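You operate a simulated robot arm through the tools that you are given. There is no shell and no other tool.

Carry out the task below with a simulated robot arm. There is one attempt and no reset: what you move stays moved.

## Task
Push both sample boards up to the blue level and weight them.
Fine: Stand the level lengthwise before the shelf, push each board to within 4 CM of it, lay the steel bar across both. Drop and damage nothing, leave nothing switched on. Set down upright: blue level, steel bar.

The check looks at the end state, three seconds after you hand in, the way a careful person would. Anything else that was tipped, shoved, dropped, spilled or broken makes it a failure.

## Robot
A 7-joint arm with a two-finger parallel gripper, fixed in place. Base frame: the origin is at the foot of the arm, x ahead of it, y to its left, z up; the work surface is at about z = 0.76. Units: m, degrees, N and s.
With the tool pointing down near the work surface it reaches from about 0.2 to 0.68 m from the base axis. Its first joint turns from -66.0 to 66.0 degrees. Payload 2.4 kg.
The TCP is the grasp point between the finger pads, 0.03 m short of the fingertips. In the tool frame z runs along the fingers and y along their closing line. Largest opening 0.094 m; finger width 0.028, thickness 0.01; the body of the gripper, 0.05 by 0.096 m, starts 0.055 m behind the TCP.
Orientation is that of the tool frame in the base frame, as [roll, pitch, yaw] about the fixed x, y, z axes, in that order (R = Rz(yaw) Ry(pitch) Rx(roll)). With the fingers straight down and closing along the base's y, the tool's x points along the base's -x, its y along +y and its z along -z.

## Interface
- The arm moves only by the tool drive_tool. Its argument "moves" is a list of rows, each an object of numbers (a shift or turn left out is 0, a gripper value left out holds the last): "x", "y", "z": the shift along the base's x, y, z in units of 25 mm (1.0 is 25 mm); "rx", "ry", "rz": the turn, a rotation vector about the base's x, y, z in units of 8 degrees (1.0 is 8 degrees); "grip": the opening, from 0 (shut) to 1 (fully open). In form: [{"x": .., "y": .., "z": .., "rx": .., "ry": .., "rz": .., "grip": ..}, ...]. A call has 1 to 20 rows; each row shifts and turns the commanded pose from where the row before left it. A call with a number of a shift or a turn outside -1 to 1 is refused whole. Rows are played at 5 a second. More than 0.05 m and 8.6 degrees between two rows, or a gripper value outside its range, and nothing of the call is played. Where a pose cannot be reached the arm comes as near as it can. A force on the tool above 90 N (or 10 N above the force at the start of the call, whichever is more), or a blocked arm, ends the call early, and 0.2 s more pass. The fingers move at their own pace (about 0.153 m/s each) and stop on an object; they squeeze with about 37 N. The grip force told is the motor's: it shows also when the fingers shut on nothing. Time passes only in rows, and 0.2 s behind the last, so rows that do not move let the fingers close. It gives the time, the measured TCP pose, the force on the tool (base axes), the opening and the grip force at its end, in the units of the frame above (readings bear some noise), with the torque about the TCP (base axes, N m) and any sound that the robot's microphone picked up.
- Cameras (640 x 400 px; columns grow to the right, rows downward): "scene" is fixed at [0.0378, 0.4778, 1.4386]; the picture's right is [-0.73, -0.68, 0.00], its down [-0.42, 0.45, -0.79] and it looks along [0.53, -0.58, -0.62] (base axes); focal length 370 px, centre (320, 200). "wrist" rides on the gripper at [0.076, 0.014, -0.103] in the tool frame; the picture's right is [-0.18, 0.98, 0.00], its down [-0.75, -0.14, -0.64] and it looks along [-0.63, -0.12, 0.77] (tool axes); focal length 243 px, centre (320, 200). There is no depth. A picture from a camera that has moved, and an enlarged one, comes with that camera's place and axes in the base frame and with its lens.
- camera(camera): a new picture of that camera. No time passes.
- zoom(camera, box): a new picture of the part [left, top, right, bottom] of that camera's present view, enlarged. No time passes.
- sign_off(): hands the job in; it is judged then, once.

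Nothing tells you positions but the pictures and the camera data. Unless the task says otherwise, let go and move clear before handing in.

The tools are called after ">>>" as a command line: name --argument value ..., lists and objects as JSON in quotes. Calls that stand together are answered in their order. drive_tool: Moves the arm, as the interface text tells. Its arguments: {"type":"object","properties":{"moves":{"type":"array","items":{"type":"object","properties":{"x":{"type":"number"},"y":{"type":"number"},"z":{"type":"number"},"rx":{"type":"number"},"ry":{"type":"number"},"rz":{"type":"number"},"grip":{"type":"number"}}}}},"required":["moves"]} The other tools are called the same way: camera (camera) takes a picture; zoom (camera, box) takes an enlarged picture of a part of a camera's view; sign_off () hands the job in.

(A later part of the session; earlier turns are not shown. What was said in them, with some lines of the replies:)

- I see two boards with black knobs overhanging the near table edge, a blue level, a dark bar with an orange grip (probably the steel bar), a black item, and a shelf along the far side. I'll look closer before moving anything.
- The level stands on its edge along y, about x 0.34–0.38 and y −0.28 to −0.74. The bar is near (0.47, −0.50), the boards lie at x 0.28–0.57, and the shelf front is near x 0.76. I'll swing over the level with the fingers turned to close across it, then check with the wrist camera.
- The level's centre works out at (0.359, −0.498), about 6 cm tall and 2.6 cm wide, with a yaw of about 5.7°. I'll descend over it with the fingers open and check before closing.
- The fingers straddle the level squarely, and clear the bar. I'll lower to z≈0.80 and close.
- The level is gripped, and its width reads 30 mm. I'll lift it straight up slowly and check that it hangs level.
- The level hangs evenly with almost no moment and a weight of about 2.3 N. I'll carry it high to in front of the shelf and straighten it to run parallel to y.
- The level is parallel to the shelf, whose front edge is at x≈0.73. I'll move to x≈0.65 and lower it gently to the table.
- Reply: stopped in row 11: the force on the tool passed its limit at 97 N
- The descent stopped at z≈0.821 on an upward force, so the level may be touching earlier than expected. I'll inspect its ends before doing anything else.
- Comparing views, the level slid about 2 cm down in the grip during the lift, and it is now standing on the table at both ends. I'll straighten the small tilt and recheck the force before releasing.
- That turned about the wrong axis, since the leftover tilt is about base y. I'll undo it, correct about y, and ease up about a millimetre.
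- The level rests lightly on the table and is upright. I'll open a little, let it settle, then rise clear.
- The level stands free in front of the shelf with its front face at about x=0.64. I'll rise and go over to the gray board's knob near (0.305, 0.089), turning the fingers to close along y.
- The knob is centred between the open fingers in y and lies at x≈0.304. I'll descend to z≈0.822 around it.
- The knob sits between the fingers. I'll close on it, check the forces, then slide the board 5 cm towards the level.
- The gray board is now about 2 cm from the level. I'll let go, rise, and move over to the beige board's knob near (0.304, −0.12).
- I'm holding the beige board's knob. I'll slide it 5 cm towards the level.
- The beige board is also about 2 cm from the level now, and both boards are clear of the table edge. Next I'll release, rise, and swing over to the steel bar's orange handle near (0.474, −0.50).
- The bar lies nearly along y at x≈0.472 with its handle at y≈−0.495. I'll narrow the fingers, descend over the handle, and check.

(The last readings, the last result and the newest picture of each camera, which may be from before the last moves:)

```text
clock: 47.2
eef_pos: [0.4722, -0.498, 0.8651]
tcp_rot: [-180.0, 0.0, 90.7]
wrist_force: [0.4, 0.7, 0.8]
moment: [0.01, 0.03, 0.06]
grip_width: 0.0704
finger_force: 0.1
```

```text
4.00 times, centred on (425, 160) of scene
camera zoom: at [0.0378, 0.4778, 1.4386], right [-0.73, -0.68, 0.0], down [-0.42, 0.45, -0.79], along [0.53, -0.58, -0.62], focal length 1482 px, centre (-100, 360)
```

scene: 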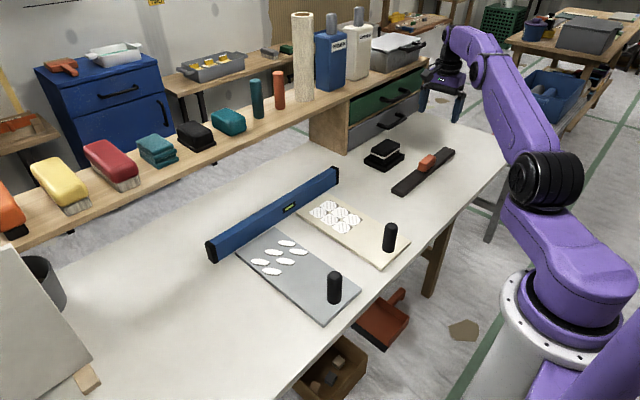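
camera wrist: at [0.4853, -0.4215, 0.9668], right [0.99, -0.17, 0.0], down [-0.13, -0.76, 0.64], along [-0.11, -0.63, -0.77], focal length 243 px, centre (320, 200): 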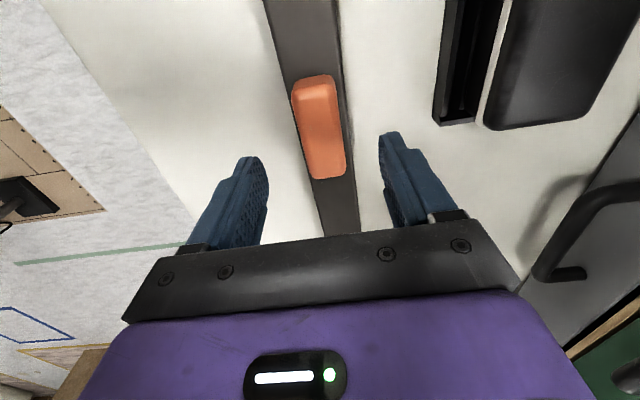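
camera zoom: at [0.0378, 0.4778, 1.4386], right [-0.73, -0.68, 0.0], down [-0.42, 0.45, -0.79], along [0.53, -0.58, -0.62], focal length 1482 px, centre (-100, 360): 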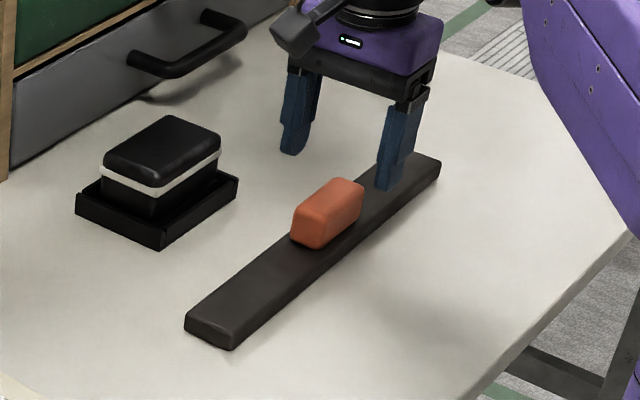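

>>> drive_tool --moves '[{"z": -0.8}, {"z": -0.8}, {"z": -0.5}, {"z": -0.14}, {}]'

>>> zoom --camera "scene" --box '[360, 110, 490, 210]'

>>> camera --camera "wrist"

```text
clock: 48.4
eef_pos: [0.4703, -0.4961, 0.8088]
tcp_rot: [179.9, 0.0, 90.7]
wrist_force: [0.3, -0.9, 0.0]
moment: [0.03, -0.04, 0.01]
grip_width: 0.0705
finger_force: 0.0
```

```text
4.00 times, centred on (425, 160) of scene
camera zoom: at [0.0378, 0.4778, 1.4386], right [-0.73, -0.68, 0.0], down [-0.42, 0.45, -0.79], along [0.53, -0.58, -0.62], focal length 1482 px, centre (-100, 360)
```

zoom: 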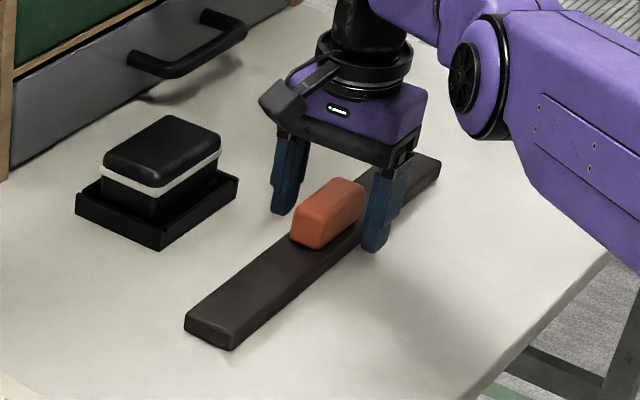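

```text
taken
camera wrist: at [0.4839, -0.4206, 0.9111], right [0.99, -0.17, 0.0], down [-0.13, -0.75, 0.64], along [-0.11, -0.63, -0.77], focal length 243 px, centre (320, 200)
```

wrist: 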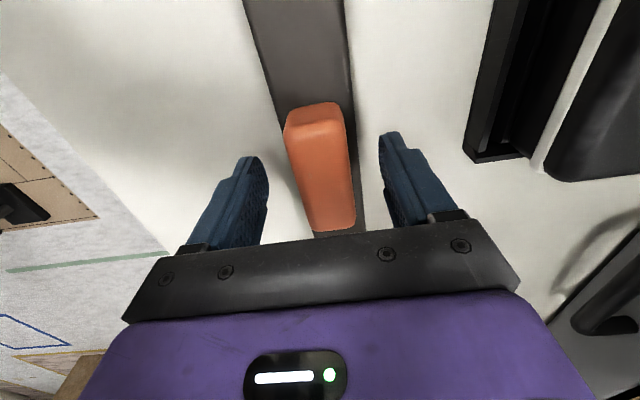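

The fingers straddle the handle's centre. I'll close on it and try a small lift.

>>> drive_tool --moves '[{"grip": 0.5}, {"grip": 0.35}, {"grip": 0.2}, {"grip": 0.1}, {"grip": 0}, {}]'

>>> camera --camera "wrist"

>>> drive_tool --moves '[{"z": 0.1}, {"z": 0.15}, {"z": 0.2}, {"z": 0.2}, {}, {}]'

>>> camera --camera "wrist"

>>> zoom --camera "scene" --box '[360, 110, 490, 210]'

```text
clock: 49.8
eef_pos: [0.4719, -0.4969, 0.8098]
tcp_rot: [180.0, 0.0, 90.8]
wrist_force: [4.0, 0.3, 2.6]
moment: [-0.32, -0.07, 0.15]
grip_width: 0.0342
finger_force: 36.8
```

```text
taken
camera wrist: at [0.4844, -0.4203, 0.9113], right [0.99, -0.17, 0.0], down [-0.13, -0.75, 0.64], along [-0.11, -0.63, -0.77], focal length 243 px, centre (320, 200)
```

wrist: 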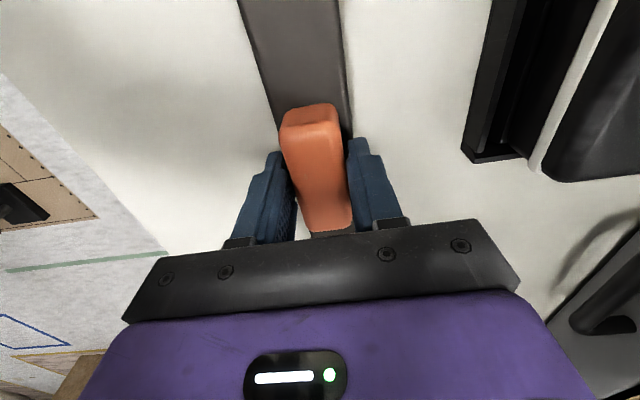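

```text
clock: 51.2
eef_pos: [0.4723, -0.4983, 0.824]
tcp_rot: [-179.8, -0.1, 90.7]
wrist_force: [0.2, 0.6, -5.8]
moment: [0.04, 0.0, -0.01]
grip_width: 0.0342
finger_force: 36.7
```

```text
taken
camera wrist: at [0.4854, -0.4214, 0.9269], right [0.99, -0.17, 0.0], down [-0.13, -0.76, 0.64], along [-0.11, -0.63, -0.77], focal length 243 px, centre (320, 200)
```

wrist: 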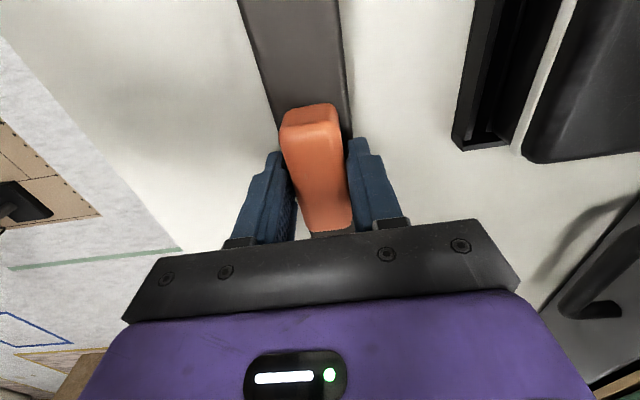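

```text
4.00 times, centred on (425, 160) of scene
camera zoom: at [0.0379, 0.4777, 1.4386], right [-0.73, -0.68, 0.0], down [-0.42, 0.45, -0.79], along [0.53, -0.58, -0.62], focal length 1482 px, centre (-100, 360)
```

zoom: 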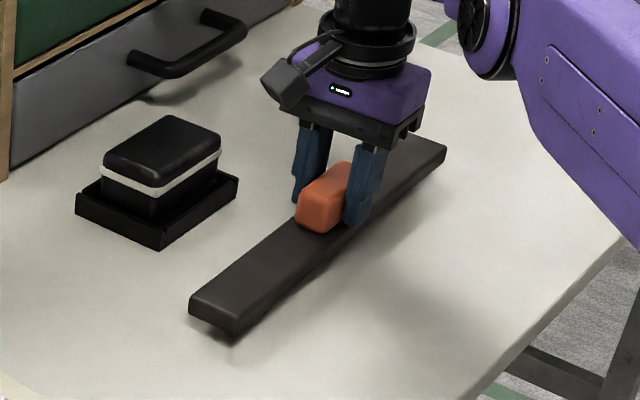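

The bar lifts cleanly at about 6 N, with no slip and balanced. I'll raise it and carry it over the boards between the samples and the knobs, to x≈0.425 and y≈−0.015.

>>> drive_tool --moves '[{"z": 0.4}, {"z": 0.6}, {"z": 0.8}, {"z": 0.8}, {"z": 0.8}, {"z": 0.8}, {"z": 0.8}, {"z": 0.6}, {"z": 0.3}, {}]'

>>> drive_tool --moves '[{"y": 0.4}, {"y": 0.8, "x": -0.1}, {"y": 0.99, "x": -0.1}, {"y": 0.99, "x": -0.1}, {"y": 0.99, "x": -0.1}, {"y": 0.99, "x": -0.1}, {"y": 0.99, "x": -0.1}, {"y": 0.99, "x": -0.1}, {"y": 0.99, "x": -0.1}, {"y": 0.99, "x": -0.1}, {"y": 0.99, "x": -0.1}, {"y": 0.99, "x": -0.1}, {"y": 0.99, "x": -0.1}, {"y": 0.99, "x": -0.1}, {"y": 0.99, "x": -0.1}, {"y": 0.99, "x": -0.1}, {"y": 0.99, "x": -0.1}, {"y": 0.99, "x": -0.1}, {"y": 0.99, "x": -0.1}, {"y": 0.99}]'

>>> camera --camera "wrist"

>>> camera --camera "scene"

```text
clock: 53.4
eef_pos: [0.4728, -0.4976, 0.9731]
tcp_rot: [-179.8, -0.1, 90.7]
wrist_force: [-0.3, 0.6, -6.7]
moment: [0.01, 0.02, 0.02]
grip_width: 0.0343
finger_force: 36.9
```

```text
clock: 57.6
eef_pos: [0.4274, -0.0219, 0.9736]
tcp_rot: [-179.9, 0.1, 90.6]
wrist_force: [-0.5, 1.0, -6.8]
moment: [0.0, 0.01, 0.02]
grip_width: 0.0343
finger_force: 36.6
```

```text
taken
camera wrist: at [0.4401, 0.0545, 1.0746], right [0.99, -0.17, 0.0], down [-0.13, -0.76, 0.64], along [-0.11, -0.63, -0.77], focal length 243 px, centre (320, 200)
```

wrist: 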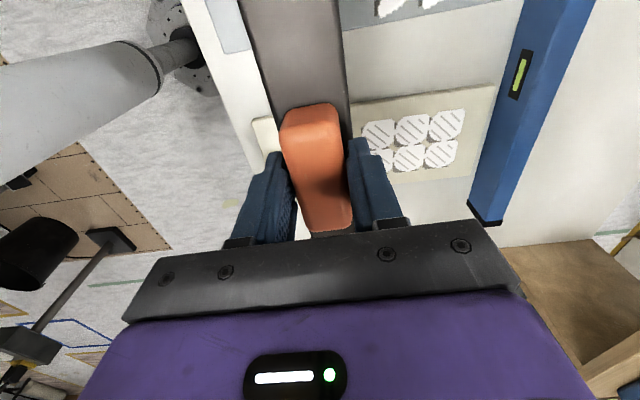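

```text
taken
```

scene: 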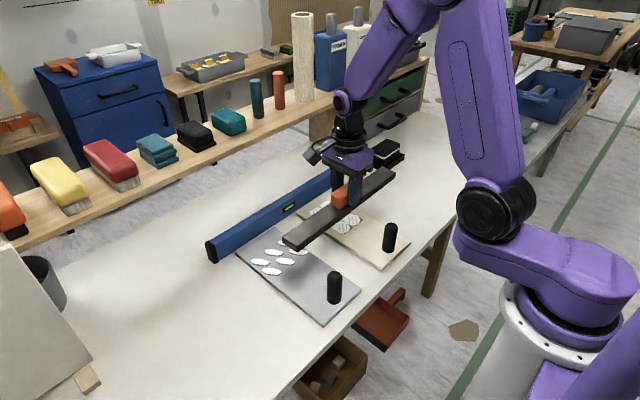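

The bar is positioned above both boards. I'll fine-align, lower most of the way, and check before touching down.

>>> drive_tool --moves '[{"x": -0.08, "y": 0.26, "rz": -0.07}, {"z": -0.6}, {"z": -0.9}, {"z": -0.9}, {"z": -0.9}, {"z": -0.9}, {"z": -0.7}, {"z": -0.5}, {"z": -0.2}, {}]'

>>> zoom --camera "scene" --box '[230, 170, 430, 330]'

>>> camera --camera "wrist"

```text
clock: 59.8
eef_pos: [0.4252, -0.0155, 0.8318]
tcp_rot: [-179.9, 0.0, 90.2]
wrist_force: [-0.5, -0.1, -7.3]
moment: [0.0, 0.01, 0.01]
grip_width: 0.0342
finger_force: 36.7
```

```text
2.50 times, centred on (330, 250) of scene
camera zoom: at [0.0379, 0.4778, 1.4386], right [-0.73, -0.68, 0.0], down [-0.42, 0.45, -0.79], along [0.53, -0.58, -0.62], focal length 926 px, centre (295, 75)
```

zoom: 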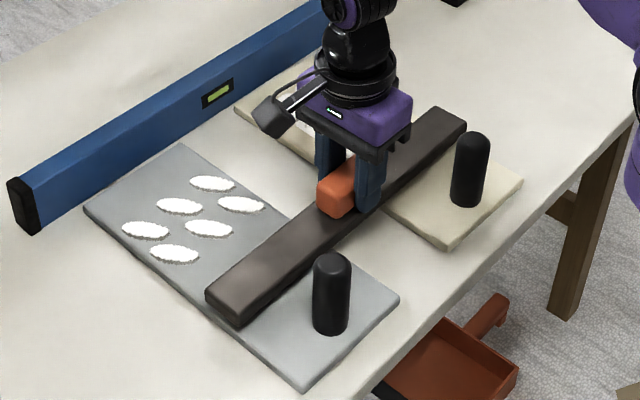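

```text
taken
camera wrist: at [0.4385, 0.0615, 0.9342], right [0.98, -0.18, 0.0], down [-0.14, -0.75, 0.64], along [-0.12, -0.63, -0.77], focal length 243 px, centre (320, 200)
```

wrist: 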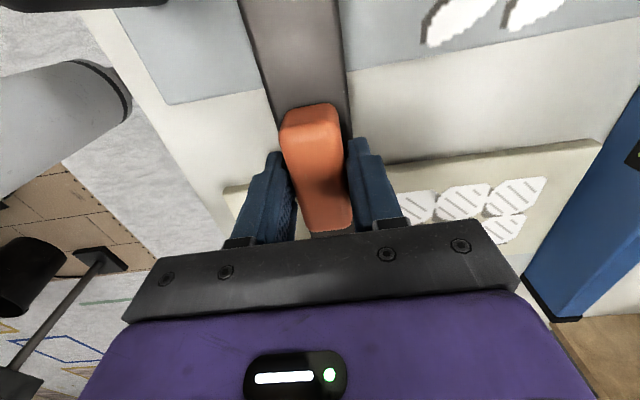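

The bar hovers a few millimetres above both boards. I'll lower it in small steps while watching the force.

>>> drive_tool --moves '[{"z": -0.08}, {"z": -0.08}, {"z": -0.06}, {}]'

```text
clock: 60.8
eef_pos: [0.4255, -0.0156, 0.8268]
tcp_rot: [-179.8, 0.1, 90.1]
wrist_force: [0.5, -0.2, -7.0]
moment: [0.02, 0.01, -0.01]
grip_width: 0.0343
finger_force: 37.1
```

>>> drive_tool --moves '[{"z": -0.06}, {"z": -0.06}, {}, {}]'

```text
clock: 61.8
eef_pos: [0.4261, -0.0153, 0.8232]
tcp_rot: [-179.9, 0.0, 90.0]
wrist_force: [0.2, 0.5, -6.9]
moment: [0.01, 0.01, -0.01]
grip_width: 0.0345
finger_force: 36.5
```

>>> drive_tool --moves '[{"z": -0.05}, {"z": -0.05}, {}, {}]'

>>> zoom --camera "scene" --box '[270, 220, 370, 300]'

```text
clock: 62.8
eef_pos: [0.4253, -0.0145, 0.8205]
tcp_rot: [-179.9, 0.1, 90.2]
wrist_force: [-0.8, -0.6, -4.0]
moment: [-0.53, -0.04, -0.1]
grip_width: 0.0343
finger_force: 37.1
```

```text
5.00 times, centred on (320, 260) of scene
camera zoom: at [0.0379, 0.4778, 1.4386], right [-0.73, -0.68, 0.0], down [-0.42, 0.45, -0.79], along [0.53, -0.58, -0.62], focal length 1852 px, centre (320, -100)
```

zoom: 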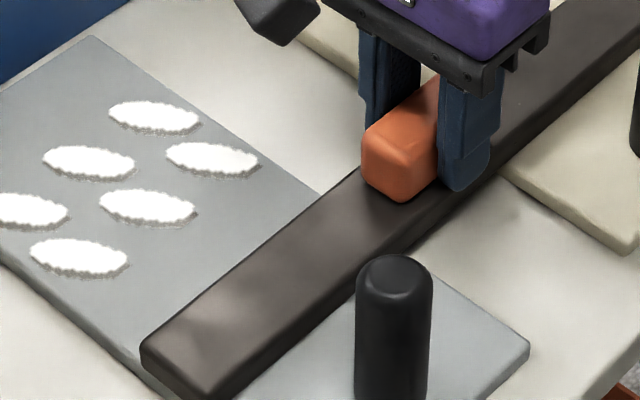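

The beige side has touched first. I'll lower another millimetre or so to seat the gray side.

>>> drive_tool --moves '[{"z": -0.05}, {}, {}]'

```text
clock: 63.6
eef_pos: [0.4256, -0.0142, 0.821]
tcp_rot: [-180.0, 0.1, 90.1]
wrist_force: [-5.5, -0.4, 29.4]
moment: [0.03, 0.03, -0.04]
grip_width: 0.0341
finger_force: 36.8
```

>>> drive_tool --moves '[{"z": 0.03}, {}, {}]'

```text
clock: 64.4
eef_pos: [0.4258, -0.0147, 0.8216]
tcp_rot: [-179.9, 0.0, 90.2]
wrist_force: [0.1, 0.4, 0.9]
moment: [-0.05, -0.23, -0.03]
grip_width: 0.0343
finger_force: 36.8
```

The bar is carried by both boards now, with almost zero net force on the tool. I'll release gently.

>>> drive_tool --moves '[{"grip": 0.42}, {"grip": 0.5}, {"grip": 0.6}, {"grip": 0.7}, {}]'

>>> zoom --camera "scene" --box '[230, 170, 430, 330]'

>>> camera --camera "wrist"

```text
clock: 65.6
eef_pos: [0.4258, -0.0143, 0.8208]
tcp_rot: [-179.9, 0.1, 90.1]
wrist_force: [-0.3, 0.3, -0.2]
moment: [0.01, 0.04, 0.0]
grip_width: 0.066
finger_force: 0.1
```

```text
2.50 times, centred on (330, 250) of scene
camera zoom: at [0.0378, 0.4778, 1.4386], right [-0.73, -0.68, 0.0], down [-0.42, 0.45, -0.79], along [0.53, -0.58, -0.62], focal length 926 px, centre (295, 75)
```

zoom: 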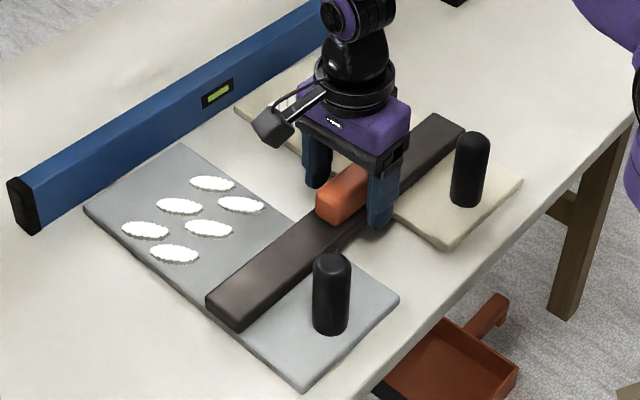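

```text
taken
camera wrist: at [0.439, 0.0613, 0.9231], right [0.98, -0.18, 0.0], down [-0.14, -0.75, 0.64], along [-0.12, -0.63, -0.77], focal length 243 px, centre (320, 200)
```

wrist: 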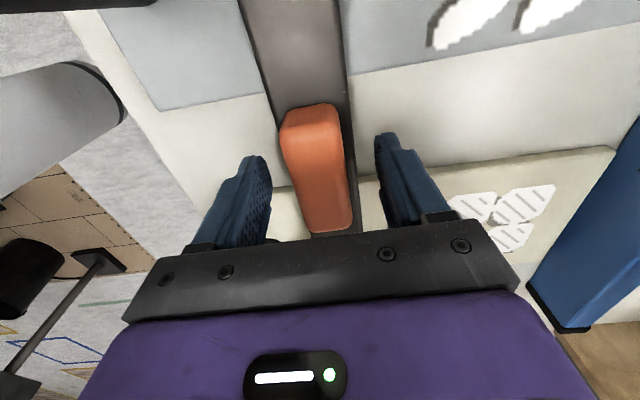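

The bar rests across both boards. I'll rise straight up and move clear for a final look.

>>> drive_tool --moves '[{"z": 0.4}, {"z": 0.8}, {"z": 1}, {"z": 1}, {"z": 1}, {"z": 1}, {"z": 1}, {"z": 1}, {"z": 1}, {"z": 1}, {"y": -0.9}, {"y": -0.9}, {"y": -0.9}, {"y": -0.9}, {"y": -0.9}, {"y": -0.9}, {"y": -0.9}, {"y": -0.9}, {"y": -0.9}, {"y": -0.9}]'

>>> camera --camera "scene"

>>> zoom --camera "scene" --box '[190, 140, 420, 330]'

>>> zoom --camera "scene" --box '[190, 150, 350, 270]'

>>> camera --camera "wrist"

```text
clock: 69.8
eef_pos: [0.4252, -0.2403, 1.0504]
tcp_rot: [-179.9, -0.2, 90.1]
wrist_force: [-0.4, -0.3, -0.2]
moment: [-0.02, -0.01, 0.0]
grip_width: 0.0657
finger_force: 0.1
```

```text
taken
```

scene: 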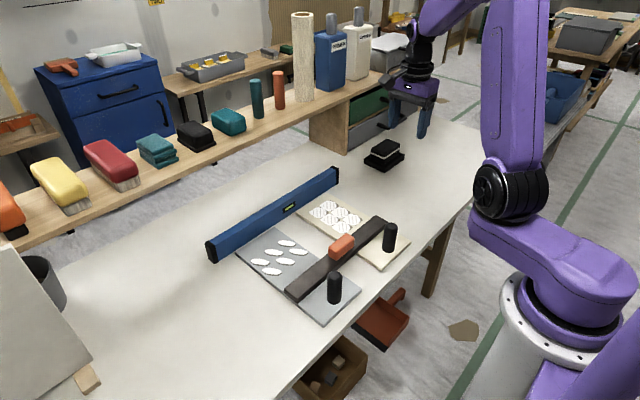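

```text
2.11 times, centred on (305, 235) of scene
camera zoom: at [0.0378, 0.4778, 1.4386], right [-0.73, -0.68, 0.0], down [-0.42, 0.45, -0.79], along [0.53, -0.58, -0.62], focal length 780 px, centre (352, 126)
```

zoom: 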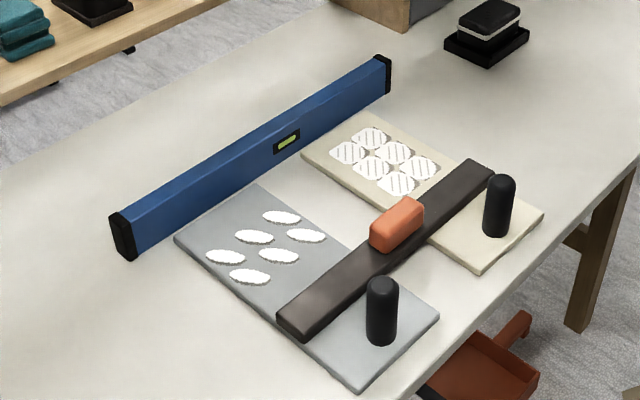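

```text
3.33 times, centred on (270, 210) of scene
camera zoom: at [0.0378, 0.4778, 1.4386], right [-0.73, -0.68, 0.0], down [-0.42, 0.45, -0.79], along [0.53, -0.58, -0.62], focal length 1235 px, centre (487, 167)
```

zoom: 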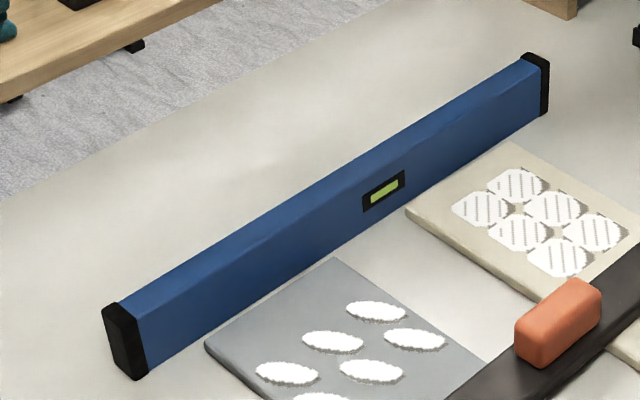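

```text
taken
camera wrist: at [0.4389, -0.1643, 1.1526], right [0.98, -0.18, 0.0], down [-0.14, -0.75, 0.64], along [-0.12, -0.63, -0.77], focal length 243 px, centre (320, 200)
```

wrist: 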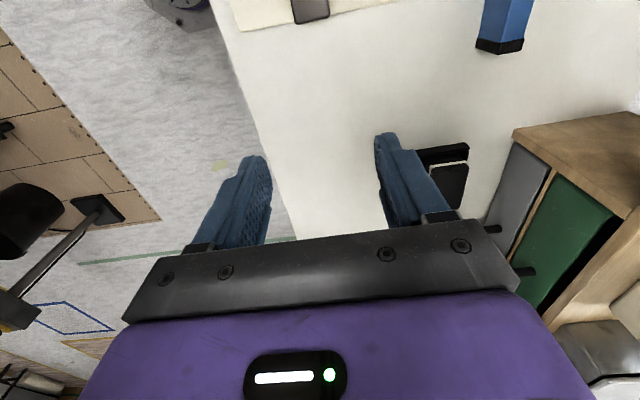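

Everything is in place. The level stands upright and parallel to the shelf, about 7 cm in front of it. Both boards sit about 2 cm from the level, the bar lies handle-up across both, the arm is clear, and nothing else has moved. I'm handing in.

>>> sign_off

```text
The job is handed in.
```

I've handed the job in: both boards are up against the level with the steel bar lying across them. I haven't seen the verdict; the distances are my estimates from the pictures.

- **Blue level:** it stands upright, parallel to the shelf and roughly 7 cm in front of it.
- **Sample boards:** each was slid about 5 cm and now sits about 2 cm from the level, inside the 4 cm limit.
- **Steel bar:** it lies handle-up across both boards, between the samples and the knobs.

Two things happened with the level:
- **Slip:** it slid about 2 cm down in the grip as I lifted it.
- **Hard contact:** because of the slip it met the table sooner than I expected. The arm stopped itself at 97 N, just over its 90 N limit. The level looked undamaged and stood straight after I let go.

In the final pictures nothing else had moved. I switched nothing on, and the gripper was open and clear of everything when I handed in.
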